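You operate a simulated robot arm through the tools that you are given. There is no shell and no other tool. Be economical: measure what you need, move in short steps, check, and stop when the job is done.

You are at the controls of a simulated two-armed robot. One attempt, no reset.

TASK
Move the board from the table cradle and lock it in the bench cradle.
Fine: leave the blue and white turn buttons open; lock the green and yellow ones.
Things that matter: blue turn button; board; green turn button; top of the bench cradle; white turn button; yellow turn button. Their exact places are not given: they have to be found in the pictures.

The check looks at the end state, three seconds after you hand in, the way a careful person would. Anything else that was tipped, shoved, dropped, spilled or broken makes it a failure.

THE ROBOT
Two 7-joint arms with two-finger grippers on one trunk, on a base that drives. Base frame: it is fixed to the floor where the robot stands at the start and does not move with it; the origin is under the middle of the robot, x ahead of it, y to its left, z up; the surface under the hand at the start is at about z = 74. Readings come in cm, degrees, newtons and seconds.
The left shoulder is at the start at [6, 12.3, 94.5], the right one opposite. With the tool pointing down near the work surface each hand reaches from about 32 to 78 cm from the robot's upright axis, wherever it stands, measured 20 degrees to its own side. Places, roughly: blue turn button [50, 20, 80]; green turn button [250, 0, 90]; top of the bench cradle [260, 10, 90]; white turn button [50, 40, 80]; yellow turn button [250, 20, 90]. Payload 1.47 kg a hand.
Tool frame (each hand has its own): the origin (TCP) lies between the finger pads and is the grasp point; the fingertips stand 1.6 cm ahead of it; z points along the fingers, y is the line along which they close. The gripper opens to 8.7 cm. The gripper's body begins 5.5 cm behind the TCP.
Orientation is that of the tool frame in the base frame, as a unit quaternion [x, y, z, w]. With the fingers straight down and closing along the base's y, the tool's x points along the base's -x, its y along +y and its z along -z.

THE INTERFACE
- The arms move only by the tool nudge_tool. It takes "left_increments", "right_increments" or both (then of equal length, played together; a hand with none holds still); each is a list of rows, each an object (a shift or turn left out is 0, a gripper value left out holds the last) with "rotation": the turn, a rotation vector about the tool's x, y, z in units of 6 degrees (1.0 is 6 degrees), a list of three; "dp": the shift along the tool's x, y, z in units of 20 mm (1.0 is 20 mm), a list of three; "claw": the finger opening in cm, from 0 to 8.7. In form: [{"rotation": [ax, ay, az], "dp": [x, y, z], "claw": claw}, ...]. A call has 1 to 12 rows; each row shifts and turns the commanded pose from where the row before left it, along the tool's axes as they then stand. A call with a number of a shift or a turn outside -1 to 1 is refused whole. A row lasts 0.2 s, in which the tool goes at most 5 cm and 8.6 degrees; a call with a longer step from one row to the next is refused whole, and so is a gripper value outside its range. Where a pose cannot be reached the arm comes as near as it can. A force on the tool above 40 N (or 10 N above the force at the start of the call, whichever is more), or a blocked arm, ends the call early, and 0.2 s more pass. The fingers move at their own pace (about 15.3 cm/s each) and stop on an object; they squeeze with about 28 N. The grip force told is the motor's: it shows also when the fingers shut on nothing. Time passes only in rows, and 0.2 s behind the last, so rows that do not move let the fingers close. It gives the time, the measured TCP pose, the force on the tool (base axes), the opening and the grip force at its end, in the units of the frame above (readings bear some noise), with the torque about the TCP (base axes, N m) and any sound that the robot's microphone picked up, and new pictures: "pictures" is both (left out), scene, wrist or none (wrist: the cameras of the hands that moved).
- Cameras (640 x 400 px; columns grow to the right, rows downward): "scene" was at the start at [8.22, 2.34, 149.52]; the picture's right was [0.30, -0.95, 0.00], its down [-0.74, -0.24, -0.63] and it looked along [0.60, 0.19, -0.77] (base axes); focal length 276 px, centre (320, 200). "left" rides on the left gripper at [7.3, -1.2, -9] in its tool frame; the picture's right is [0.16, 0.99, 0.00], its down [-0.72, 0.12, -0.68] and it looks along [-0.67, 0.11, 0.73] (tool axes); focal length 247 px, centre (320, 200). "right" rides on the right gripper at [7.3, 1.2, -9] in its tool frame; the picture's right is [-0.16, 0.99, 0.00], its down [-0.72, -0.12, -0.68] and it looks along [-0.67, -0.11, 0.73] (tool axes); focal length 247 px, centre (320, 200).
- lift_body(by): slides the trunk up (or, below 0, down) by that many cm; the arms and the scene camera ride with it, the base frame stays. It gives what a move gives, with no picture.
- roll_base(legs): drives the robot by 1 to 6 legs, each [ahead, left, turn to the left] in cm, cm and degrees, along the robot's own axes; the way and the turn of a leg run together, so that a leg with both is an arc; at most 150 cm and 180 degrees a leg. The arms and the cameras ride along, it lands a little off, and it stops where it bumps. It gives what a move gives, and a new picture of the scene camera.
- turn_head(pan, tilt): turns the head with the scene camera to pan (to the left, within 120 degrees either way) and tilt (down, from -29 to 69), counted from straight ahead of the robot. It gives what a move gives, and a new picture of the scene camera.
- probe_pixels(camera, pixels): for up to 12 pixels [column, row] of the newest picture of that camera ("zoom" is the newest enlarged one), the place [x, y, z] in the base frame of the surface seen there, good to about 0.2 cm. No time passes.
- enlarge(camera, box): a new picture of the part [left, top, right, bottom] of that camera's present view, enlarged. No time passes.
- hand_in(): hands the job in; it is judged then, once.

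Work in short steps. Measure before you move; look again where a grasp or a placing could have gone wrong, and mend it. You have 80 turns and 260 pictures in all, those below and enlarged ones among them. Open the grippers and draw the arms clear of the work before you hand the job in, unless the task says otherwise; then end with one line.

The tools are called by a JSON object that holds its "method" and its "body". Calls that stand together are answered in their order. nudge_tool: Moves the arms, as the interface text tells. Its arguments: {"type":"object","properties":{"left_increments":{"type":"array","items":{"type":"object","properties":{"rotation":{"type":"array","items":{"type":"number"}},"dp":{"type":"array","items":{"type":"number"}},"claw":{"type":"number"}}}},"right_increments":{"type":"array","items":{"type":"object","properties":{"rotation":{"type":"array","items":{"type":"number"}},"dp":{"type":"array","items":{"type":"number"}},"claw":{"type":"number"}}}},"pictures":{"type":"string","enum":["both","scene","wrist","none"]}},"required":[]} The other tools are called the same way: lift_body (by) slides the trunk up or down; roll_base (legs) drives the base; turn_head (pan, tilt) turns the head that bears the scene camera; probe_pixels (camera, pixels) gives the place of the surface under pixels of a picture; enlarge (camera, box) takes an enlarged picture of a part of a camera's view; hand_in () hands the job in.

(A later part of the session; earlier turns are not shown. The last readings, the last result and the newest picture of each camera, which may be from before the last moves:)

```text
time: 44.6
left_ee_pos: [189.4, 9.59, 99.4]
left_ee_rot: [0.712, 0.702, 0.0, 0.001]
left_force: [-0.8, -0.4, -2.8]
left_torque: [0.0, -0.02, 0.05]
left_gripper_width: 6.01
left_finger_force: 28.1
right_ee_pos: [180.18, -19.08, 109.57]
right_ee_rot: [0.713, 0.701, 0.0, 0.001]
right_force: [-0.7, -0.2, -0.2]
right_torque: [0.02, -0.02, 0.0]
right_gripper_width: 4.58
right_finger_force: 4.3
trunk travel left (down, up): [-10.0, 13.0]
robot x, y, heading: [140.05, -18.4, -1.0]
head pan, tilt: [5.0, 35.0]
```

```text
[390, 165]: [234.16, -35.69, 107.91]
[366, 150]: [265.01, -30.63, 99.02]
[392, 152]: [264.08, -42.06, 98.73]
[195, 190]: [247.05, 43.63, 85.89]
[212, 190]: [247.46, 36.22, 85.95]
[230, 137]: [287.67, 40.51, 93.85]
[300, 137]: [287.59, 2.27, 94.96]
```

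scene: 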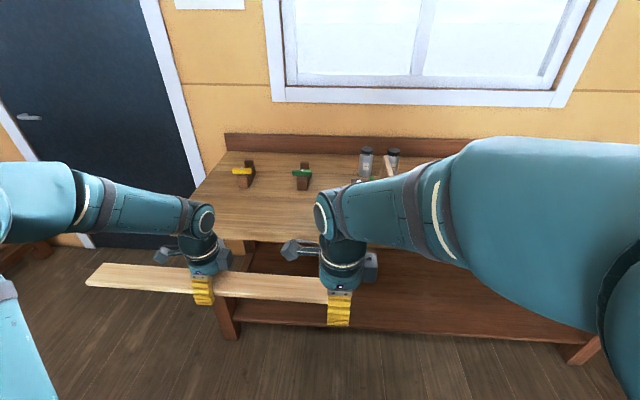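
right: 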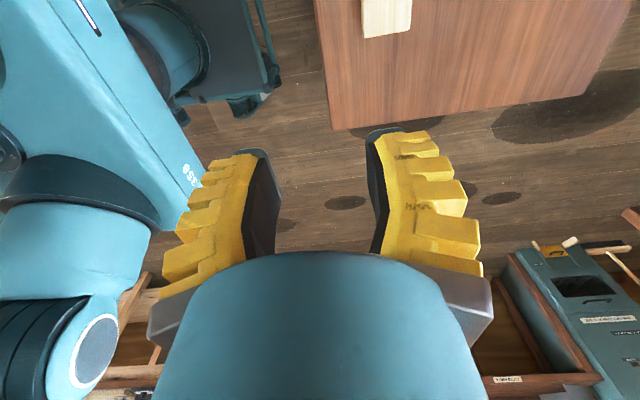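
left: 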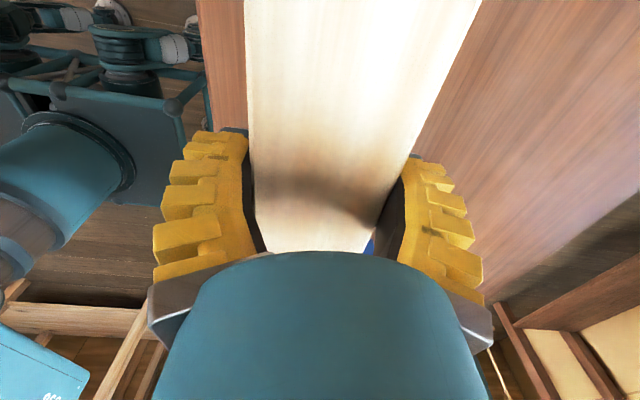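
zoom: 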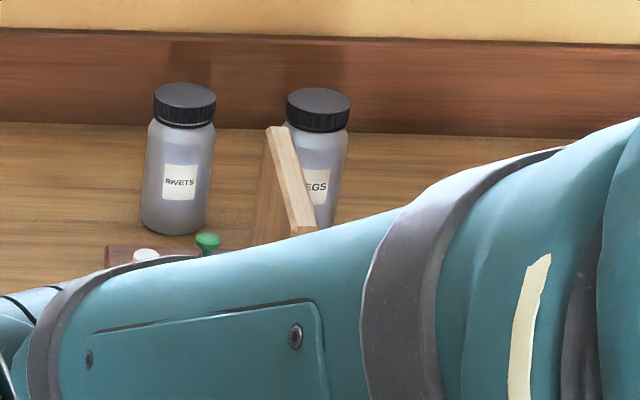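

Bench cradle: buttons on the near posts (x≈251, y≈22.6/−2.8), fixed blocks at x≈261; clutter starts near y≈−25 with an upright reaching z 108. I raise and withdraw the right hand before driving nearer.

{"method": "nudge_tool", "body": {"right_increments": [{"dp": [0, 0, -1]}, {"dp": [0, -0.5, -1]}, {"dp": [0, -0.5, -1]}, {"dp": [0, -0.5, -1]}, {"dp": [0, -0.5, -1]}, {"dp": [0, -0.5, -1]}, {"dp": [0, -0.5, -1]}, {"dp": [0, -0.5, -1]}], "left_increments": [{"dp": [0, 0, -0.6]}, {"dp": [0, 0, -0.6]}, {"dp": [0, 0, -0.6]}, {"dp": [0, 0, -0.6]}, {"dp": [0, 0, -0.6]}, {}, {}, {}], "pictures": "scene"}}

{"method": "roll_base", "body": {"legs": [[42, 0.6, 0.9]]}}

```text
time: 46.4
left_ee_pos: [189.33, 9.55, 105.49]
left_ee_rot: [0.712, 0.702, 0.0, -0.001]
left_force: [-0.3, -0.2, -2.2]
left_torque: [-0.01, 0.0, 0.03]
left_gripper_width: 6.0
left_finger_force: 28.3
right_ee_pos: [173.06, -18.99, 125.41]
right_ee_rot: [0.713, 0.702, 0.0, 0.001]
right_force: [0.8, 0.3, -0.6]
right_torque: [-0.03, 0.01, -0.04]
right_gripper_width: 4.57
right_finger_force: 3.9
trunk travel left (down, up): [-10.0, 13.0]
robot x, y, heading: [140.0, -18.62, -1.0]
head pan, tilt: [5.0, 35.0]
```

scene: 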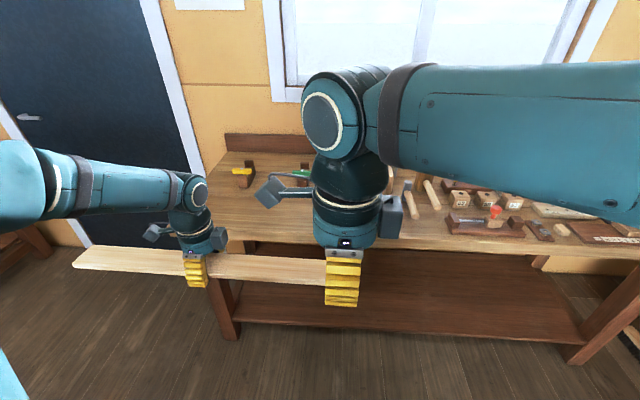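

```text
time: 49.0
left_ee_pos: [230.7, 10.87, 105.47]
left_ee_rot: [0.707, 0.707, 0.0, 0.0]
left_force: [0.5, -0.3, -2.3]
left_torque: [-0.01, 0.01, 0.02]
left_gripper_width: 5.97
left_finger_force: 28.3
right_ee_pos: [214.76, -18.14, 125.43]
right_ee_rot: [0.707, 0.707, 0.0, -0.001]
right_force: [-0.7, -0.5, -0.2]
right_torque: [0.0, 0.03, 0.0]
right_gripper_width: 4.6
right_finger_force: 4.1
trunk travel left (down, up): [-10.0, 13.0]
robot x, y, heading: [181.9, -17.91, 0.3]
head pan, tilt: [5.0, 35.0]
```

scene: 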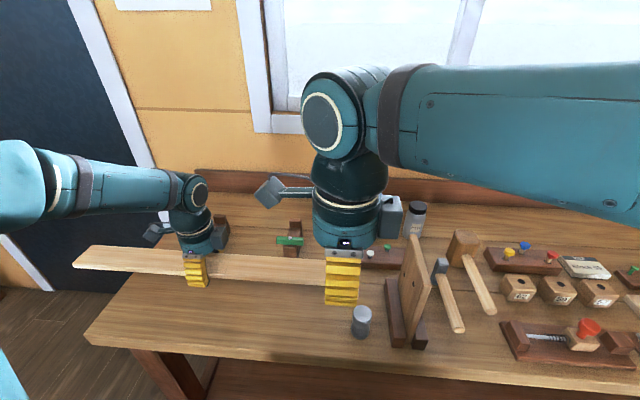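

I need ~8 cm more for reach; I also shift the right hand aside (high above the clutter) so it stops hiding the cradle.

{"method": "roll_base", "body": {"legs": [[8, 0, 0]]}}

{"method": "nudge_tool", "body": {"right_increments": [{"dp": [-1, 0, -0.5]}, {"dp": [-1, 0, -0.5]}, {"dp": [-1, 0, -0.5]}, {"dp": [-1, 0, 0]}, {"dp": [-1, 0, 0]}, {"dp": [-1, 0, 0]}, {"dp": [-1, 0, 0]}, {"dp": [-1, 0, 0]}], "pictures": "none"}}

{"method": "turn_head", "body": {"pan": 18, "tilt": 40}}

```text
time: 50.0
left_ee_pos: [238.59, 10.82, 105.37]
left_ee_rot: [0.707, 0.708, -0.001, 0.0]
left_force: [-0.4, 0.9, -2.7]
left_torque: [0.01, 0.03, 0.0]
left_gripper_width: 5.99
left_finger_force: 28.0
right_ee_pos: [222.82, -18.14, 125.45]
right_ee_rot: [0.706, 0.708, -0.001, -0.002]
right_force: [0.8, -0.3, -0.3]
right_torque: [-0.02, 0.03, 0.0]
right_gripper_width: 4.6
right_finger_force: 4.2
trunk travel left (down, up): [-10.0, 13.0]
robot x, y, heading: [189.51, -18.39, 0.0]
head pan, tilt: [5.0, 35.0]
```

scene: 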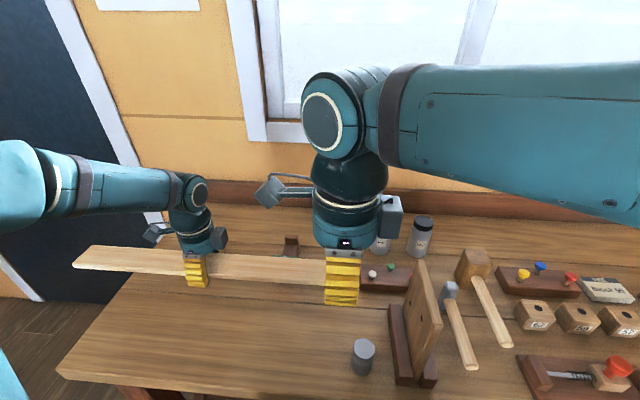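

```text
time: 51.9
left_ee_pos: [238.6, 10.78, 105.48]
left_ee_rot: [0.706, 0.708, 0.0, 0.0]
left_force: [-0.6, -1.0, -2.4]
left_torque: [0.01, -0.03, 0.02]
left_gripper_width: 5.98
left_finger_force: 28.1
right_ee_pos: [222.65, -34.04, 128.56]
right_ee_rot: [0.706, 0.708, 0.0, 0.0]
right_force: [0.4, -0.4, 1.1]
right_torque: [-0.02, 0.01, 0.01]
right_gripper_width: 4.6
right_finger_force: 4.7
trunk travel left (down, up): [-10.0, 13.0]
robot x, y, heading: [189.51, -18.06, 0.1]
head pan, tilt: [5.0, 35.0]
```

```text
time: 52.6
left_ee_pos: [238.56, 10.72, 105.51]
left_ee_rot: [0.707, 0.707, 0.0, 0.0]
left_force: [-0.5, 0.1, -2.4]
left_torque: [0.03, -0.01, -0.05]
left_gripper_width: 6.0
left_finger_force: 28.3
right_ee_pos: [222.74, -34.05, 128.55]
right_ee_rot: [0.707, 0.708, 0.001, 0.0]
right_force: [0.6, 0.3, -0.2]
right_torque: [0.01, -0.01, 0.01]
right_gripper_width: 4.56
right_finger_force: 4.5
trunk travel left (down, up): [-10.0, 13.0]
robot x, y, heading: [189.67, -18.02, -0.0]
head pan, tilt: [18.0, 40.0]
```

scene: 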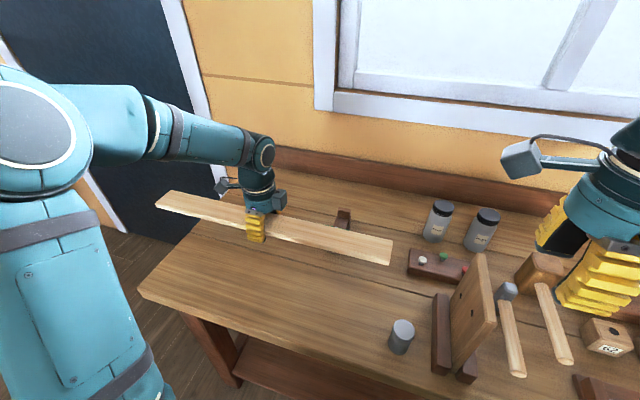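

The board hides the cradle; I pull it back 12 cm to measure the cradle precisely.

{"method": "nudge_tool", "body": {"left_increments": [{"dp": [0, -1, 0]}, {"dp": [0, -1, 0]}, {"dp": [0, -1, 0]}, {"dp": [0, -1, 0]}, {"dp": [0, -1, 0]}, {"dp": [0, -1, 0]}, {}], "pictures": "both"}}

{"method": "enlarge", "body": {"camera": "scene", "box": [240, 170, 400, 270]}}

```text
time: 54.2
left_ee_pos: [226.52, 10.65, 105.29]
left_ee_rot: [0.706, 0.708, 0.0, 0.001]
left_force: [0.2, 0.6, -1.8]
left_torque: [0.01, -0.01, -0.04]
left_gripper_width: 5.97
left_finger_force: 28.3
right_ee_pos: [222.8, -33.93, 128.42]
right_ee_rot: [0.707, 0.708, 0.0, 0.0]
right_force: [0.9, -0.3, -0.4]
right_torque: [0.03, 0.04, 0.01]
right_gripper_width: 4.58
right_finger_force: 3.8
trunk travel left (down, up): [-10.0, 13.0]
robot x, y, heading: [189.79, -18.4, 0.0]
head pan, tilt: [18.0, 40.0]
```

scene: 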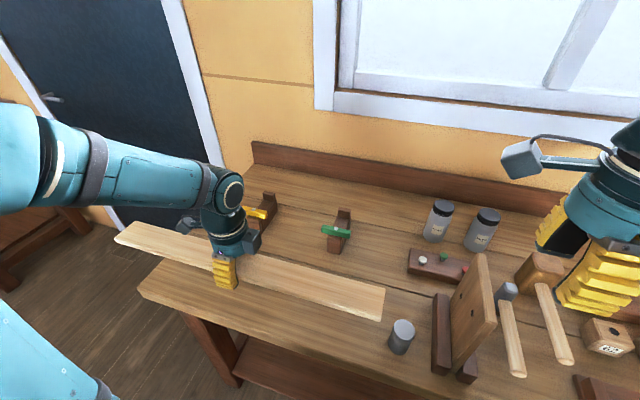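
left: 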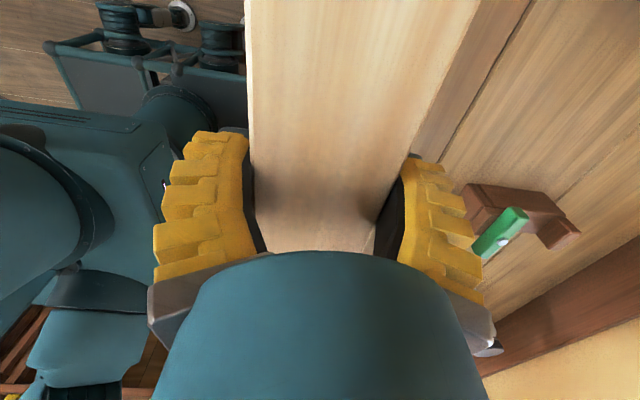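

```text
4.00 times, centred on (320, 220) of scene
```

zoom: 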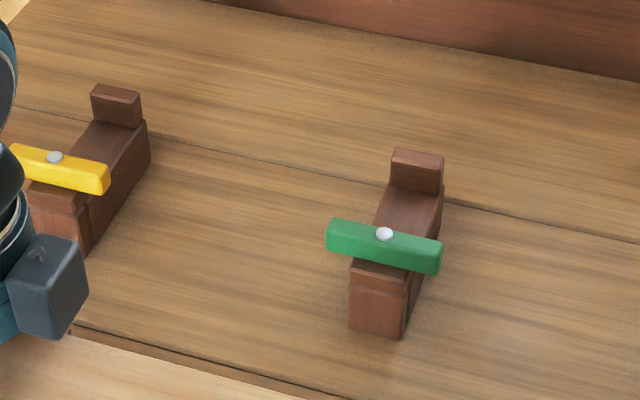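

{"method": "probe_pixels", "body": {"camera": "zoom", "pixels": [[383, 234], [55, 157], [415, 172], [418, 155], [117, 106], [117, 90], [410, 205], [400, 215], [118, 133], [405, 285], [430, 250], [340, 228]]}}

{"method": "probe_pixels", "body": {"camera": "zoom", "pixels": [[110, 140], [60, 198], [355, 285], [375, 265], [400, 190], [430, 190], [100, 120], [130, 127], [85, 160], [75, 210]]}}

{"method": "enlarge", "body": {"camera": "left", "box": [440, 160, 600, 270]}}

{"method": "probe_pixels", "body": {"camera": "scene", "pixels": [[122, 224], [385, 289], [381, 318], [408, 255], [402, 322], [440, 300], [118, 242]]}}

```text
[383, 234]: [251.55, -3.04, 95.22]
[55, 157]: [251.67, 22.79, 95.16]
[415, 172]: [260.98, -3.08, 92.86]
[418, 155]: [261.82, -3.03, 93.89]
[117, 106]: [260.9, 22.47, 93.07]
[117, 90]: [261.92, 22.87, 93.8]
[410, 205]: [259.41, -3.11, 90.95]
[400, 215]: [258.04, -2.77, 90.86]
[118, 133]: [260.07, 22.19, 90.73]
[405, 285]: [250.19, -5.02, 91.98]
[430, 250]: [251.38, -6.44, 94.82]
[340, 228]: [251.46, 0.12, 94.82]
```

```text
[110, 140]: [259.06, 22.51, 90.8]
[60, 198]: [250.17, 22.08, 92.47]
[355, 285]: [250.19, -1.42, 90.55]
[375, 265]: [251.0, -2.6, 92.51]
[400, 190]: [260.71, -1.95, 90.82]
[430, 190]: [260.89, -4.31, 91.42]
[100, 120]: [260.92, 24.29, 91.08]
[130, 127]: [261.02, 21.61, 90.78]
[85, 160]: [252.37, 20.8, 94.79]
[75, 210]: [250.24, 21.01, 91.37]
```

```text
3.64 times, centred on (520, 215) of left
```

zoom: 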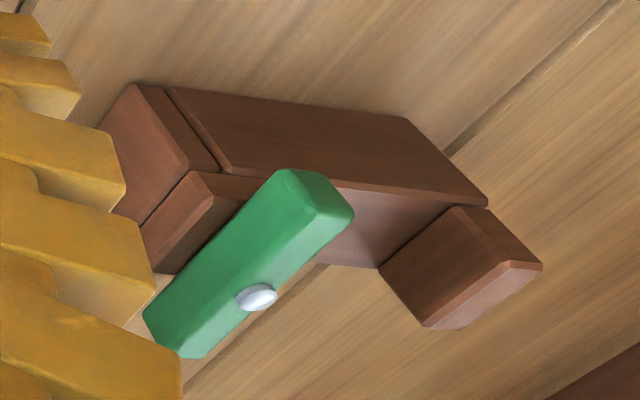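

```text
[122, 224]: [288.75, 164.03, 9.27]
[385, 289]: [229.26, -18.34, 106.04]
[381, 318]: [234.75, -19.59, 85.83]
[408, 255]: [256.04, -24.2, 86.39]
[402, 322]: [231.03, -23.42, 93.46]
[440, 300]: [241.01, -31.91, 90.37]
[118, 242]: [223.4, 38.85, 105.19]
```

Bench seat z≈90.8, near posts' front faces ≈253, far blocks at x=260.9, cradle centre y≈9.9. Board centre target x≈256.7; I move it forward over the cradle at height.

{"method": "nudge_tool", "body": {"left_increments": [{"dp": [-0.1, 1, 0]}, {"dp": [-0.1, 1, 0]}, {"dp": [-0.08, 1, 0]}, {"dp": [0, 1, 0]}, {"dp": [0, 1, 0]}, {"dp": [0, 1, 0]}, {"dp": [0, 1, 0]}, {"dp": [0, 1, 0]}, {"dp": [0, 1, 0]}, {"dp": [0, 1, 0]}, {"dp": [0, 1, 0]}, {"dp": [0, 1, 0]}], "pictures": "none"}}

{"method": "nudge_tool", "body": {"left_increments": [{"dp": [0, 1, 0.3]}, {"dp": [0, 1, 0.5]}, {"dp": [0, 1, 0.7]}, {"dp": [0, 0.05, 0.8]}, {"dp": [0, 0, 0.6]}, {}, {}], "pictures": "both"}}

```text
time: 56.8
left_ee_pos: [250.65, 10.31, 105.29]
left_ee_rot: [0.706, 0.708, -0.001, 0.0]
left_force: [0.3, 0.2, -2.6]
left_torque: [-0.02, 0.0, 0.01]
left_gripper_width: 5.99
left_finger_force: 28.1
right_ee_pos: [222.85, -34.13, 128.58]
right_ee_rot: [0.707, 0.707, 0.0, 0.0]
right_force: [0.3, -0.5, 0.0]
right_torque: [0.01, 0.02, 0.0]
right_gripper_width: 4.59
right_finger_force: 4.0
trunk travel left (down, up): [-10.0, 13.0]
robot x, y, heading: [189.89, -18.16, 0.1]
head pan, tilt: [18.0, 40.0]
```

```text
time: 58.4
left_ee_pos: [256.68, 10.39, 99.69]
left_ee_rot: [0.707, 0.708, 0.001, 0.0]
left_force: [0.7, -0.1, -2.2]
left_torque: [0.01, 0.0, -0.03]
left_gripper_width: 5.99
left_finger_force: 27.9
right_ee_pos: [222.66, -34.08, 128.53]
right_ee_rot: [0.706, 0.708, 0.0, 0.0]
right_force: [-0.8, 0.4, -0.4]
right_torque: [0.01, 0.03, 0.02]
right_gripper_width: 4.59
right_finger_force: 4.0
trunk travel left (down, up): [-10.0, 13.0]
robot x, y, heading: [189.87, -18.24, 0.3]
head pan, tilt: [18.0, 40.0]
```

scene: 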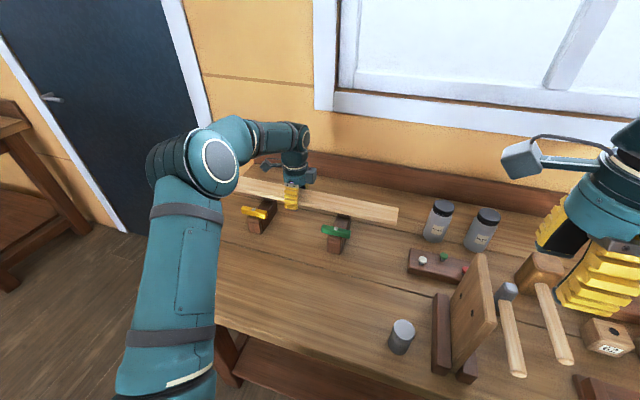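
left: 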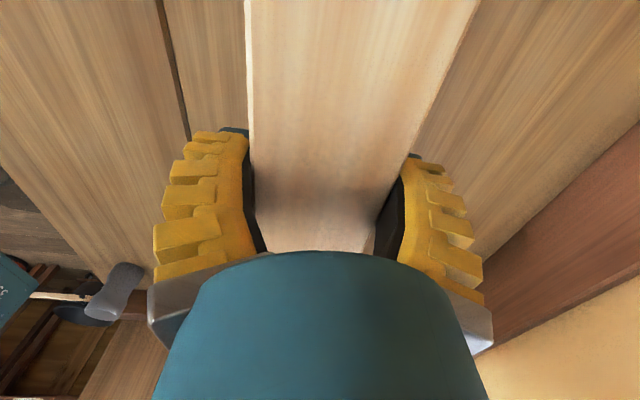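

Over the cradle. I check the board's edges against the posts.

{"method": "enlarge", "body": {"camera": "scene", "box": [230, 165, 410, 265]}}

{"method": "probe_pixels", "body": {"camera": "scene", "pixels": [[396, 208], [396, 219], [392, 220], [330, 206], [332, 194], [238, 192], [241, 180]]}}

```text
3.56 times, centred on (320, 215) of scene
```

zoom: 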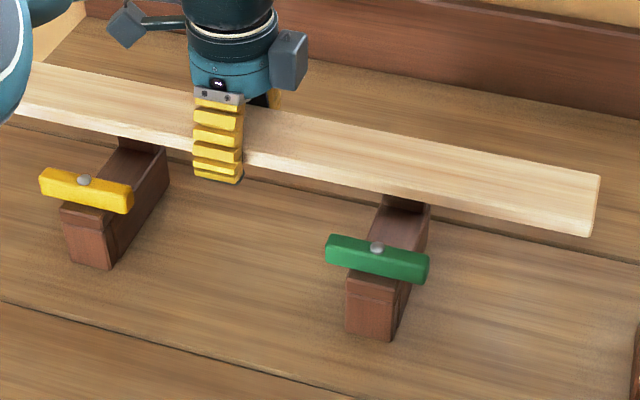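

```text
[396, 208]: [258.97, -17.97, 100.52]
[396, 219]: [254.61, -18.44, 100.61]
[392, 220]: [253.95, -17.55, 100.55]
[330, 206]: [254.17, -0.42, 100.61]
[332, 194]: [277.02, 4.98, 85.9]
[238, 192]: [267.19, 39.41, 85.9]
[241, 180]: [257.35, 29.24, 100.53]
```

Alignment is right (near edge x≈253.8). I lower slowly into the cradle.

{"method": "nudge_tool", "body": {"left_increments": [{"dp": [-0.1, 0, 0.5]}, {"dp": [0, 0, 0.6]}, {"dp": [0, 0, 0.6]}, {"dp": [0, 0, 0.6]}, {"dp": [0, 0, 0.5]}, {"dp": [0, 0, 0.4]}, {"dp": [0, 0, 0.4]}, {"dp": [0, 0, 0.3]}, {"dp": [0, 0, 0.15]}, {}], "pictures": "both"}}

{"method": "enlarge", "body": {"camera": "scene", "box": [230, 165, 410, 265]}}

```text
time: 60.6
left_ee_pos: [256.64, 10.03, 91.58]
left_ee_rot: [0.707, 0.707, 0.0, 0.0]
left_force: [-0.2, -0.3, -2.0]
left_torque: [-0.02, -0.01, -0.01]
left_gripper_width: 5.97
left_finger_force: 27.9
right_ee_pos: [222.8, -34.05, 128.51]
right_ee_rot: [0.706, 0.708, 0.0, -0.001]
right_force: [-0.5, -0.1, 0.5]
right_torque: [-0.01, 0.02, -0.01]
right_gripper_width: 4.56
right_finger_force: 4.5
trunk travel left (down, up): [-10.0, 13.0]
robot x, y, heading: [189.9, -18.54, -0.1]
head pan, tilt: [18.0, 40.0]
```

scene: 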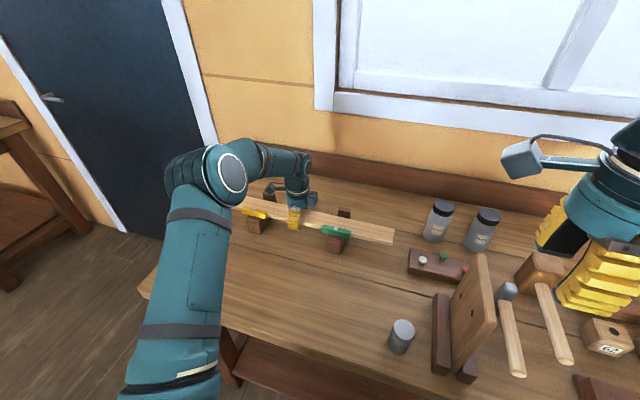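
left: 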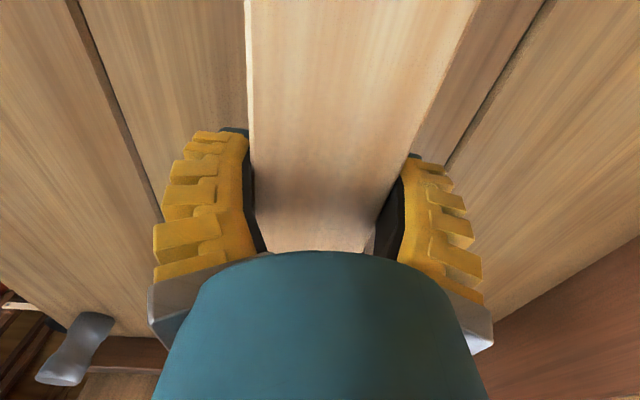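

```text
3.56 times, centred on (320, 215) of scene
```

zoom: 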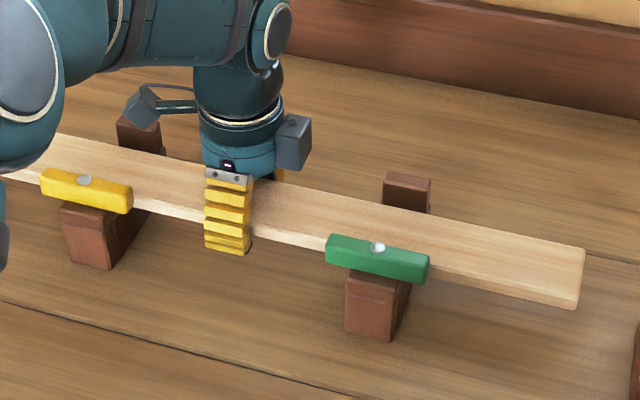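

Still mostly hanging (−2 N). I lower in 1 mm steps until the seat carries it.

{"method": "nudge_tool", "body": {"left_increments": [{"dp": [0, 0, 0.05]}, {"dp": [0, 0, 0.05]}, {}], "pictures": "none"}}

{"method": "probe_pixels", "body": {"camera": "zoom", "pixels": [[400, 230], [300, 215], [560, 265], [150, 170], [406, 178], [405, 200], [576, 300]]}}

```text
time: 61.4
left_ee_pos: [256.64, 10.02, 91.51]
left_ee_rot: [0.707, 0.707, 0.0, 0.0]
left_force: [-0.7, -0.5, -0.4]
left_torque: [-0.06, -0.06, -0.05]
left_gripper_width: 6.02
left_finger_force: 27.5
right_ee_pos: [222.67, -33.92, 128.51]
right_ee_rot: [0.706, 0.708, 0.0, 0.0]
right_force: [0.8, 0.7, -0.4]
right_torque: [0.0, -0.03, 0.01]
right_gripper_width: 4.59
right_finger_force: 4.4
trunk travel left (down, up): [-10.0, 13.0]
robot x, y, heading: [189.99, -18.25, -0.1]
head pan, tilt: [18.0, 40.0]
```

```text
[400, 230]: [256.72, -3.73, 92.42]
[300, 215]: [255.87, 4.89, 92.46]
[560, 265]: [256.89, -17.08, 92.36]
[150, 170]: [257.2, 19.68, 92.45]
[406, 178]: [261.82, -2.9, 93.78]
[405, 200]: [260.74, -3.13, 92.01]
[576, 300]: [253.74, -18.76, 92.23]
```

The board is seated (tool force ≈ 0, top z 92.4). I release and raise the hand, then move above the yellow button.

{"method": "nudge_tool", "body": {"left_increments": [{"claw": 8.7}, {}, {}, {"dp": [0, 0, -0.5]}, {"dp": [0, 0, -1]}, {"dp": [0, 0, -1]}, {"dp": [0, 0, -1]}, {"dp": [0, 0, -1]}, {"dp": [0, 0, -1]}], "pictures": "none"}}

{"method": "nudge_tool", "body": {"left_increments": [{"dp": [0.9, -0.36, 0], "claw": 4.5}, {"dp": [0.9, -0.36, 0]}, {"dp": [0.9, -0.36, 0]}, {"dp": [0.9, -0.36, 0]}, {"dp": [0.9, -0.36, 0]}, {"dp": [0.9, -0.36, 0]}, {"dp": [0.95, -0.34, 0]}, {}], "pictures": "both"}}

```text
time: 63.4
left_ee_pos: [256.59, 10.11, 102.17]
left_ee_rot: [0.707, 0.708, 0.0, 0.0]
left_force: [-0.5, -0.1, 0.6]
left_torque: [-0.02, 0.01, 0.0]
left_gripper_width: 8.72
left_finger_force: 0.1
right_ee_pos: [222.7, -34.05, 128.44]
right_ee_rot: [0.706, 0.708, 0.0, 0.0]
right_force: [0.3, 0.6, 0.0]
right_torque: [-0.03, 0.0, -0.01]
right_gripper_width: 4.59
right_finger_force: 3.8
trunk travel left (down, up): [-10.0, 13.0]
robot x, y, heading: [189.73, -18.22, 0.0]
head pan, tilt: [18.0, 40.0]
```

```text
time: 65.2
left_ee_pos: [251.66, 22.74, 102.31]
left_ee_rot: [0.707, 0.707, 0.0, 0.001]
left_force: [1.1, -0.6, 0.2]
left_torque: [0.01, -0.02, -0.02]
left_gripper_width: 5.04
left_finger_force: 4.5
right_ee_pos: [222.74, -34.18, 128.48]
right_ee_rot: [0.706, 0.708, 0.0, 0.0]
right_force: [-0.9, -1.1, 0.0]
right_torque: [-0.01, 0.0, 0.01]
right_gripper_width: 4.59
right_finger_force: 4.4
trunk travel left (down, up): [-10.0, 13.0]
robot x, y, heading: [189.55, -18.39, 0.1]
head pan, tilt: [18.0, 40.0]
```

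scene: 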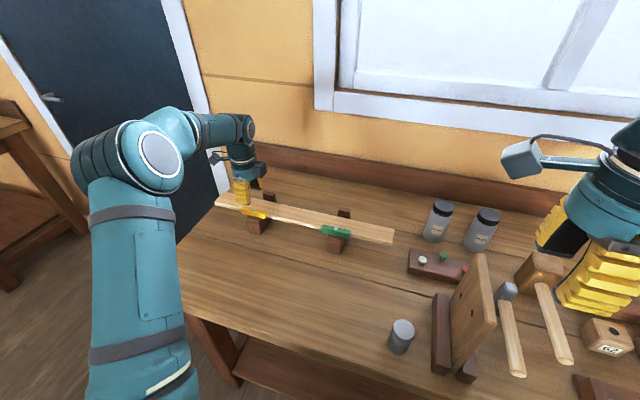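
left: 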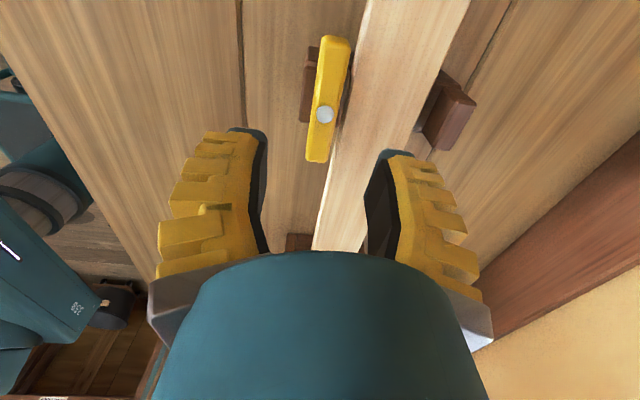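

{"method": "probe_pixels", "body": {"camera": "left", "pixels": [[324, 115], [318, 158], [334, 42], [309, 75], [360, 100], [380, 130]]}}

{"method": "nudge_tool", "body": {"left_increments": [{"dp": [0, 0, 0.8]}, {"dp": [0, 0, 0.8]}, {"dp": [0, 0, 0.8]}, {"dp": [0, 0, 0.7]}, {"dp": [0, 0, 0.5]}, {}, {"claw": 0}, {}, {}, {}], "pictures": "wrist"}}

```text
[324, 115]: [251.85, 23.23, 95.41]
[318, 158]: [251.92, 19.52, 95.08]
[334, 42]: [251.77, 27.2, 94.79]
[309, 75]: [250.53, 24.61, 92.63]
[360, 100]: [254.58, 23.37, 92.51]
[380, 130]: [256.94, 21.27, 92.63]
```

```text
time: 67.4
left_ee_pos: [251.77, 22.69, 95.13]
left_ee_rot: [0.707, 0.708, 0.002, 0.001]
left_force: [24.2, 5.6, 12.1]
left_torque: [0.02, -0.25, -0.01]
left_gripper_width: 1.19
left_finger_force: 29.8
right_ee_pos: [222.87, -34.04, 128.4]
right_ee_rot: [0.707, 0.707, 0.0, -0.001]
right_force: [-0.6, 0.1, 0.2]
right_torque: [0.0, -0.02, 0.01]
right_gripper_width: 4.59
right_finger_force: 3.9
trunk travel left (down, up): [-10.0, 13.0]
robot x, y, heading: [189.78, -17.99, 0.2]
head pan, tilt: [18.0, 40.0]
```

left: 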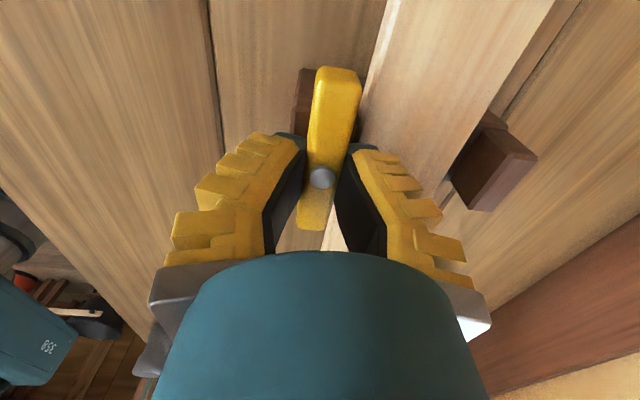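

Gripped yellow; side force says the pivot is slightly further +x. I ease that and try a counterclockwise turn.

{"method": "nudge_tool", "body": {"left_increments": [{"dp": [0.05, 0.1, -0.1]}, {"rotation": [0, 0, -0.8]}, {"rotation": [0, 0, -0.8]}, {"rotation": [0, 0, -0.8]}, {}], "pictures": "wrist"}}

```text
time: 68.6
left_ee_pos: [252.03, 22.77, 95.42]
left_ee_rot: [0.612, 0.791, 0.0, 0.0]
left_force: [21.8, -3.9, 5.4]
left_torque: [-0.53, -0.31, -0.06]
left_gripper_width: 0.96
left_finger_force: 30.4
right_ee_pos: [222.81, -34.06, 128.45]
right_ee_rot: [0.707, 0.707, -0.001, -0.001]
right_force: [-0.7, 0.1, -0.1]
right_torque: [0.01, -0.01, -0.02]
right_gripper_width: 4.59
right_finger_force: 4.6
trunk travel left (down, up): [-10.0, 13.0]
robot x, y, heading: [189.52, -18.26, 0.2]
head pan, tilt: [18.0, 40.0]
```

left: 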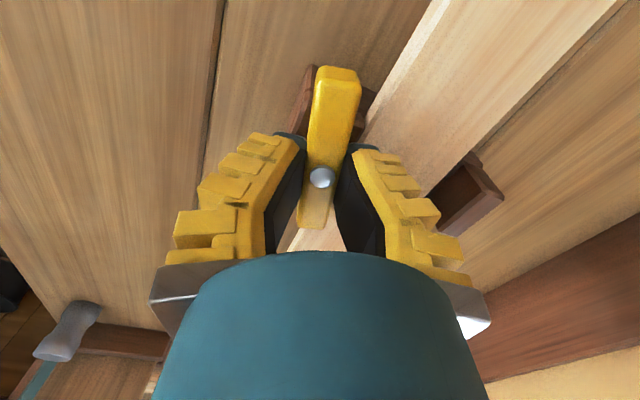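

It turns freely counterclockwise. I continue.

{"method": "nudge_tool", "body": {"left_increments": [{"dp": [0, 0.05, 0], "rotation": [0, 0, -1]}, {"rotation": [0, 0, -1]}, {"rotation": [0, 0, -1]}, {"rotation": [0, 0, -1]}, {"rotation": [0, 0, -1]}, {"rotation": [0, 0, -1]}, {}], "pictures": "wrist"}}

```text
time: 70.2
left_ee_pos: [251.98, 22.79, 95.26]
left_ee_rot: [0.337, 0.942, 0.0, 0.0]
left_force: [20.5, -2.7, 4.1]
left_torque: [0.03, -0.08, 0.0]
left_gripper_width: 0.9
left_finger_force: 29.6
right_ee_pos: [222.91, -34.11, 128.5]
right_ee_rot: [0.707, 0.708, 0.0, 0.0]
right_force: [-0.1, -0.2, 0.0]
right_torque: [-0.01, 0.0, -0.03]
right_gripper_width: 4.57
right_finger_force: 4.3
trunk travel left (down, up): [-10.0, 13.0]
robot x, y, heading: [189.64, -18.23, 0.0]
head pan, tilt: [18.0, 40.0]
```

left: 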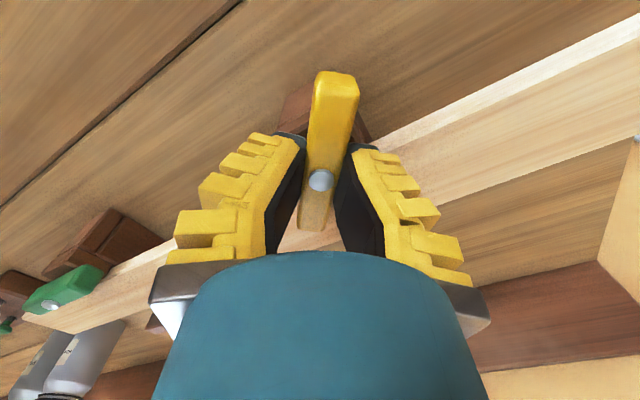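

Yellow at ~50° turned; I finish the remaining 39.6° and look before releasing.

{"method": "nudge_tool", "body": {"left_increments": [{"rotation": [0, 0, -1]}, {"rotation": [0, 0, -1]}, {"rotation": [0, 0, -1]}, {"rotation": [0, 0, -1]}, {"rotation": [0, 0, -1]}, {"rotation": [0, 0, -1]}, {"rotation": [0, 0, -0.6]}, {}], "pictures": "wrist"}}

```text
time: 72.0
left_ee_pos: [252.0, 22.87, 95.26]
left_ee_rot: [-0.002, 1.0, 0.0, -0.001]
left_force: [18.4, 5.6, 3.6]
left_torque: [0.05, -0.1, -0.06]
left_gripper_width: 0.87
left_finger_force: 30.5
right_ee_pos: [222.8, -34.26, 128.39]
right_ee_rot: [0.707, 0.707, 0.0, 0.0]
right_force: [-0.5, 0.4, 0.2]
right_torque: [0.01, -0.01, 0.0]
right_gripper_width: 4.58
right_finger_force: 4.1
trunk travel left (down, up): [-10.0, 13.0]
robot x, y, heading: [189.66, -18.44, 0.2]
head pan, tilt: [18.0, 40.0]
```

left: 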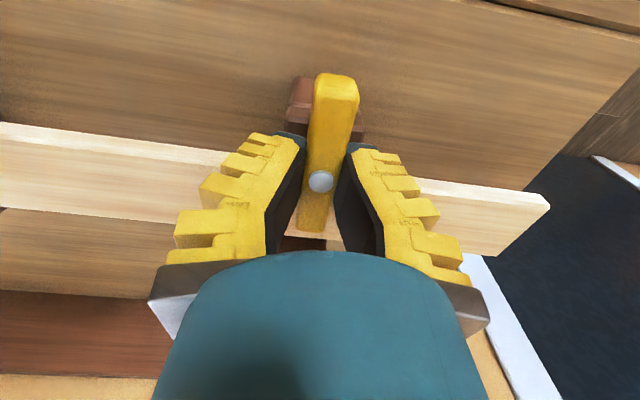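

Yellow is along x, over the board. I release, rise and turn the tool back 90°.

{"method": "nudge_tool", "body": {"left_increments": [{"claw": 4.5}, {}, {}, {"dp": [0, 0, -0.7]}, {"dp": [0, 0, -1]}, {"dp": [0, 0, -1]}, {"dp": [0, 0, -1]}, {"rotation": [0, 0, 1]}, {"rotation": [0, 0, 1]}, {"rotation": [0, 0, 1]}, {"rotation": [0, 0, 1]}, {"rotation": [0, 0, 1]}], "pictures": "none"}}

{"method": "nudge_tool", "body": {"left_increments": [{"rotation": [0, 0, 1]}, {"rotation": [0, 0, 1]}, {"rotation": [0, 0, 1]}, {"rotation": [0, 0, 1]}, {"rotation": [0, 0, 1]}, {"rotation": [0, 0, 1]}, {"rotation": [0, 0, 1]}, {"rotation": [0, 0, 1]}, {"rotation": [0, 0, 1]}, {"rotation": [0, 0, 1]}, {}], "pictures": "both"}}

```text
time: 74.6
left_ee_pos: [251.91, 22.89, 102.73]
left_ee_rot: [0.259, 0.966, 0.001, 0.0]
left_force: [-0.9, 0.9, -0.1]
left_torque: [-0.03, -0.02, 0.02]
left_gripper_width: 5.05
left_finger_force: 3.8
right_ee_pos: [222.73, -34.23, 128.56]
right_ee_rot: [0.707, 0.708, 0.0, -0.001]
right_force: [0.4, 0.1, 0.1]
right_torque: [0.03, -0.01, 0.01]
right_gripper_width: 4.58
right_finger_force: 4.2
trunk travel left (down, up): [-10.0, 13.0]
robot x, y, heading: [190.04, -17.98, -0.1]
head pan, tilt: [18.0, 40.0]
```

```text
time: 77.0
left_ee_pos: [251.79, 22.86, 102.68]
left_ee_rot: [0.708, 0.707, 0.0, 0.001]
left_force: [0.6, 0.1, -0.2]
left_torque: [0.01, 0.01, 0.02]
left_gripper_width: 5.03
left_finger_force: 3.7
right_ee_pos: [222.68, -34.14, 128.5]
right_ee_rot: [0.707, 0.708, 0.0, 0.0]
right_force: [-0.3, 0.4, -0.1]
right_torque: [0.0, -0.02, -0.01]
right_gripper_width: 4.56
right_finger_force: 4.1
trunk travel left (down, up): [-10.0, 13.0]
robot x, y, heading: [189.83, -18.26, 0.1]
head pan, tilt: [18.0, 40.0]
```

scene: 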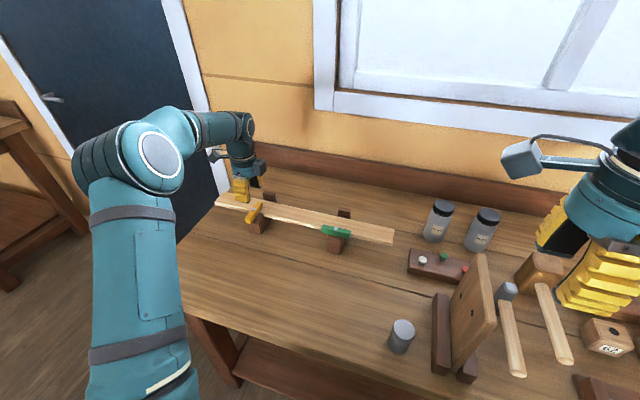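
left: 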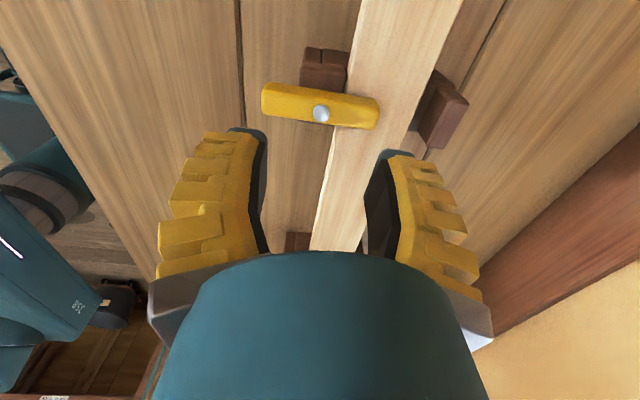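

Yellow is locked. I move over to green at (251.8, −3.0).

{"method": "nudge_tool", "body": {"left_increments": [{"dp": [-1, 0, 0]}, {"dp": [-1, 0, 0]}, {"dp": [-1, 0, 0]}, {"dp": [-1, 0, 0]}, {"dp": [-1, 0, 0]}, {"dp": [-1, 0, 0]}, {"dp": [-1, 0, 0]}, {"dp": [-1, 0, 0]}, {"dp": [-1, 0, 0]}, {"dp": [-1, 0, 0]}, {"dp": [-1, 0, 0]}, {"dp": [-1, 0, 0]}], "pictures": "none"}}

{"method": "nudge_tool", "body": {"left_increments": [{"dp": [-0.92, 0, 0.3]}, {"dp": [0, 0, 0.5]}, {}], "pictures": "both"}}

```text
time: 79.6
left_ee_pos: [251.85, -1.2, 102.91]
left_ee_rot: [0.706, 0.708, 0.0, 0.0]
left_force: [0.1, 0.7, 1.1]
left_torque: [0.02, 0.02, 0.0]
left_gripper_width: 5.04
left_finger_force: 4.3
right_ee_pos: [222.66, -34.14, 128.53]
right_ee_rot: [0.706, 0.708, 0.0, 0.0]
right_force: [-0.8, 0.8, 0.0]
right_torque: [-0.03, 0.01, 0.04]
right_gripper_width: 4.56
right_finger_force: 3.9
trunk travel left (down, up): [-10.0, 13.0]
robot x, y, heading: [189.53, -17.97, 0.2]
head pan, tilt: [18.0, 40.0]
```

```text
time: 80.4
left_ee_pos: [251.87, -2.97, 101.35]
left_ee_rot: [0.707, 0.708, 0.0, 0.0]
left_force: [0.9, 0.1, 0.3]
left_torque: [0.01, 0.0, -0.02]
left_gripper_width: 5.06
left_finger_force: 3.8
right_ee_pos: [222.57, -34.05, 128.43]
right_ee_rot: [0.707, 0.708, 0.001, 0.001]
right_force: [0.2, -0.3, 0.7]
right_torque: [0.0, 0.0, 0.0]
right_gripper_width: 4.59
right_finger_force: 4.0
trunk travel left (down, up): [-10.0, 13.0]
robot x, y, heading: [189.72, -18.43, 0.2]
head pan, tilt: [18.0, 40.0]
```

scene: 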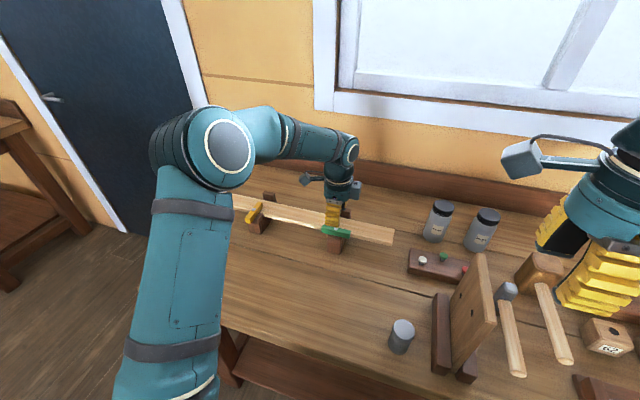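
left: 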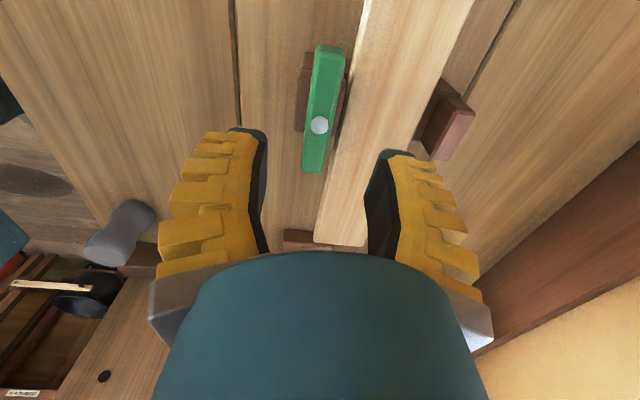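

Aligned over green (pivot at pixel (319,125)). I lower, grip, and start the counterclockwise turn.

{"method": "nudge_tool", "body": {"left_increments": [{"dp": [0, -0.07, 0.8]}, {"dp": [0, 0, 0.8]}, {"dp": [0, 0, 0.8]}, {"dp": [0, 0, 0.7]}, {}, {"claw": 0}, {}, {}, {"rotation": [0, 0, -0.8]}, {"rotation": [0, 0, -0.8]}, {"rotation": [0, 0, -0.8]}, {}], "pictures": "wrist"}}

```text
time: 83.0
left_ee_pos: [251.89, -3.12, 95.1]
left_ee_rot: [0.612, 0.791, 0.001, 0.002]
left_force: [18.1, 0.0, 16.0]
left_torque: [0.16, -0.16, 0.01]
left_gripper_width: 1.5
left_finger_force: 29.9
right_ee_pos: [222.7, -34.05, 128.57]
right_ee_rot: [0.706, 0.708, 0.0, -0.001]
right_force: [0.2, -0.1, 0.0]
right_torque: [0.02, -0.01, -0.01]
right_gripper_width: 4.59
right_finger_force: 3.6
trunk travel left (down, up): [-10.0, 13.0]
robot x, y, heading: [189.31, -18.16, 0.1]
head pan, tilt: [18.0, 40.0]
```

left: 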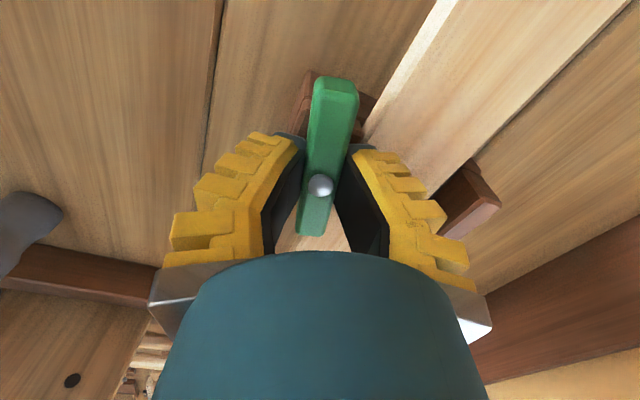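

Green turns with the tool; I ease up slightly and continue.

{"method": "nudge_tool", "body": {"left_increments": [{"dp": [0, 0.05, -0.08]}, {"rotation": [0, 0, -1]}, {"rotation": [0, 0, -1]}, {"rotation": [0, 0, -1]}, {"rotation": [0, 0, -1]}, {"rotation": [0, 0, -1]}, {"rotation": [0, 0, -1]}, {}], "pictures": "none"}}

{"method": "nudge_tool", "body": {"left_increments": [{"rotation": [0, 0, -1]}, {"rotation": [0, 0, -1]}, {"rotation": [0, 0, -1]}, {"rotation": [0, 0, -1]}, {"rotation": [0, 0, -1]}, {"rotation": [0, 0, -1]}, {"rotation": [0, 0, -0.6]}, {}], "pictures": "wrist"}}

```text
time: 84.8
left_ee_pos: [252.05, -2.93, 95.14]
left_ee_rot: [0.337, 0.941, 0.001, 0.0]
left_force: [14.2, -3.4, 9.2]
left_torque: [0.01, -0.08, 0.04]
left_gripper_width: 1.15
left_finger_force: 29.5
right_ee_pos: [222.72, -34.06, 128.47]
right_ee_rot: [0.706, 0.708, 0.0, 0.0]
right_force: [0.6, -0.4, -0.3]
right_torque: [0.0, -0.01, 0.01]
right_gripper_width: 4.6
right_finger_force: 4.2
trunk travel left (down, up): [-10.0, 13.0]
robot x, y, heading: [189.75, -18.24, 0.0]
head pan, tilt: [18.0, 40.0]
```

```text
time: 86.6
left_ee_pos: [252.01, -3.17, 95.03]
left_ee_rot: [-0.002, 1.0, 0.0, -0.001]
left_force: [8.2, -4.4, 8.5]
left_torque: [-0.07, 0.17, -0.04]
left_gripper_width: 1.1
left_finger_force: 30.1
right_ee_pos: [222.65, -34.12, 128.39]
right_ee_rot: [0.707, 0.707, 0.0, 0.0]
right_force: [0.1, -0.3, 0.0]
right_torque: [0.0, -0.01, 0.01]
right_gripper_width: 4.57
right_finger_force: 3.8
trunk travel left (down, up): [-10.0, 13.0]
robot x, y, heading: [189.85, -18.07, 0.0]
head pan, tilt: [18.0, 40.0]
```

left: 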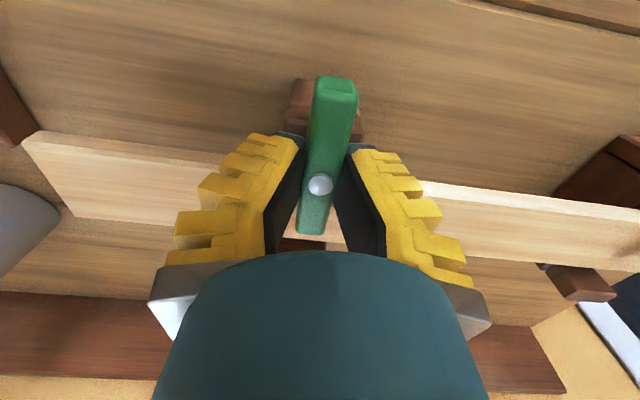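

Green is along x over the board. I release, rise and draw the left arm back, then inspect.

{"method": "nudge_tool", "body": {"left_increments": [{"claw": 4.5}, {}, {}, {"dp": [0, 0, -0.7]}, {"dp": [0, 0, -1]}, {"dp": [0, 0, -1]}, {"dp": [0, 0, -1]}, {"dp": [0.5, 1, -1]}, {"dp": [1, 1, -1]}, {"dp": [1, 1, -1]}, {"dp": [1, 1, -1]}, {"dp": [1, 1, -1]}], "pictures": "none"}}

{"method": "nudge_tool", "body": {"left_increments": [{"dp": [1, 1, -0.5]}, {"dp": [1, 1, -0.5]}, {"dp": [1, 1, -0.5]}, {"dp": [1, 1, 0]}, {"dp": [1, 1, 0]}, {"dp": [1, 1, 0]}, {"dp": [1, 1, 0]}, {}], "pictures": "both"}}

{"method": "enlarge", "body": {"camera": "scene", "box": [205, 170, 405, 270]}}

```text
time: 89.2
left_ee_pos: [242.72, 7.04, 112.45]
left_ee_rot: [-0.001, 1.0, 0.0, 0.0]
left_force: [0.2, 0.3, -0.1]
left_torque: [0.01, -0.01, 0.0]
left_gripper_width: 5.05
left_finger_force: 4.3
right_ee_pos: [222.6, -34.04, 128.49]
right_ee_rot: [0.707, 0.707, 0.0, 0.0]
right_force: [-0.4, -0.4, 0.0]
right_torque: [-0.05, 0.01, -0.01]
right_gripper_width: 4.56
right_finger_force: 4.0
trunk travel left (down, up): [-10.0, 13.0]
robot x, y, heading: [189.79, -17.96, 0.3]
head pan, tilt: [18.0, 40.0]
```

```text
time: 91.0
left_ee_pos: [228.83, 21.03, 115.56]
left_ee_rot: [0.0, 1.0, -0.001, -0.001]
left_force: [0.2, 0.3, 0.3]
left_torque: [-0.01, 0.04, 0.03]
left_gripper_width: 5.04
left_finger_force: 3.9
right_ee_pos: [222.66, -34.15, 128.41]
right_ee_rot: [0.706, 0.708, 0.0, -0.001]
right_force: [-0.4, -0.1, 0.7]
right_torque: [0.0, 0.05, -0.05]
right_gripper_width: 4.56
right_finger_force: 4.0
trunk travel left (down, up): [-10.0, 13.0]
robot x, y, heading: [189.46, -18.36, 0.0]
head pan, tilt: [18.0, 40.0]
```

scene: 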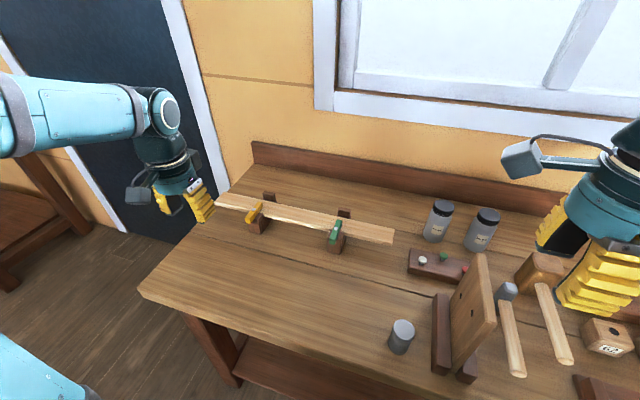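
left: 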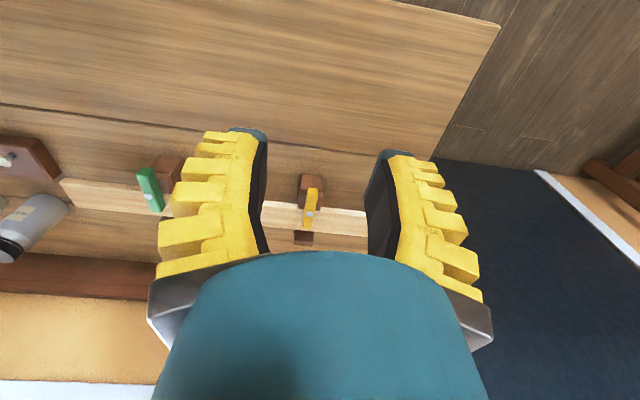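

```text
3.20 times, centred on (305, 220) of scene
```

zoom: 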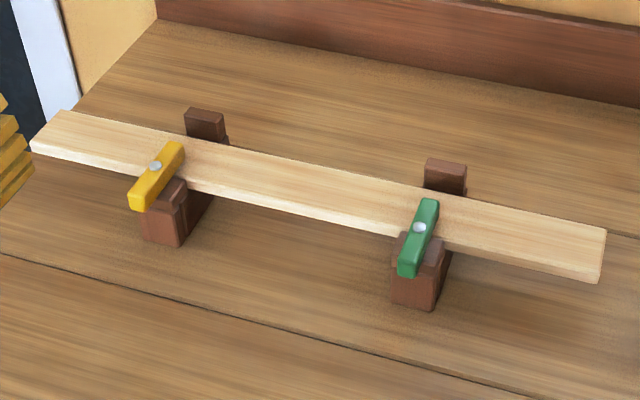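

Both buttons look locked over the seated board. I check button end positions and board level.

{"method": "probe_pixels", "body": {"camera": "zoom", "pixels": [[176, 148], [137, 198], [432, 205], [407, 265], [60, 125], [300, 180], [590, 250], [460, 205], [445, 182], [205, 125]]}}

```text
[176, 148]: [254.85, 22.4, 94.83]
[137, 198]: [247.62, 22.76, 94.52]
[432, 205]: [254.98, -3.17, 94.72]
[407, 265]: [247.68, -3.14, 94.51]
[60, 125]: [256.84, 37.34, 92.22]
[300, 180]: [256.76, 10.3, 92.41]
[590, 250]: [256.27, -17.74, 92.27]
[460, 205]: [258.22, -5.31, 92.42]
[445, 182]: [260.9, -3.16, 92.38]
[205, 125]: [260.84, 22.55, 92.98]
```

Buttons are along x within ~3° and the board is level at z≈92.4. I open both grippers and back the robot away before handing in.

{"method": "roll_base", "body": {"legs": [[-20, 0, 0]]}}

{"method": "nudge_tool", "body": {"left_increments": [{"claw": 8.7}, {}, {}], "right_increments": [{"claw": 8.7}, {}, {}], "pictures": "scene"}}

```text
time: 92.6
left_ee_pos: [208.44, 20.99, 115.6]
left_ee_rot: [0.0, 1.0, 0.0, 0.0]
left_force: [0.2, 0.8, -0.3]
left_torque: [-0.01, 0.0, -0.01]
left_gripper_width: 5.05
left_finger_force: 3.8
right_ee_pos: [202.35, -34.13, 128.51]
right_ee_rot: [0.707, 0.707, 0.0, -0.001]
right_force: [-0.5, -0.4, -0.3]
right_torque: [-0.03, 0.01, -0.02]
right_gripper_width: 4.58
right_finger_force: 3.8
trunk travel left (down, up): [-10.0, 13.0]
robot x, y, heading: [169.74, -18.53, -0.1]
head pan, tilt: [18.0, 40.0]
```

scene: 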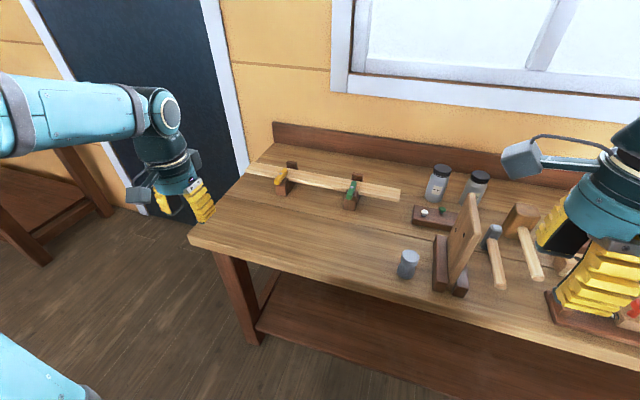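

```text
time: 93.4
left_ee_pos: [208.65, 21.04, 115.64]
left_ee_rot: [0.0, 1.0, 0.0, 0.0]
left_force: [0.1, -0.7, 0.3]
left_torque: [0.02, 0.01, 0.0]
left_gripper_width: 8.68
left_finger_force: 0.0
right_ee_pos: [202.52, -34.24, 128.57]
right_ee_rot: [0.707, 0.707, 0.001, 0.0]
right_force: [0.2, 0.2, 0.5]
right_torque: [0.04, 0.01, 0.02]
right_gripper_width: 8.7
right_finger_force: 0.0
trunk travel left (down, up): [-10.0, 13.0]
robot x, y, heading: [169.66, -18.3, 0.2]
head pan, tilt: [18.0, 40.0]
```

scene: 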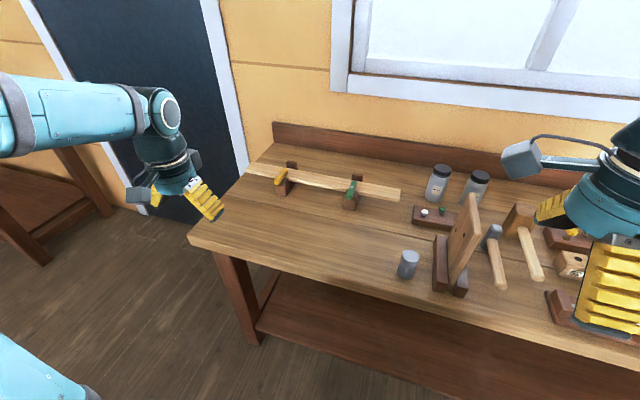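

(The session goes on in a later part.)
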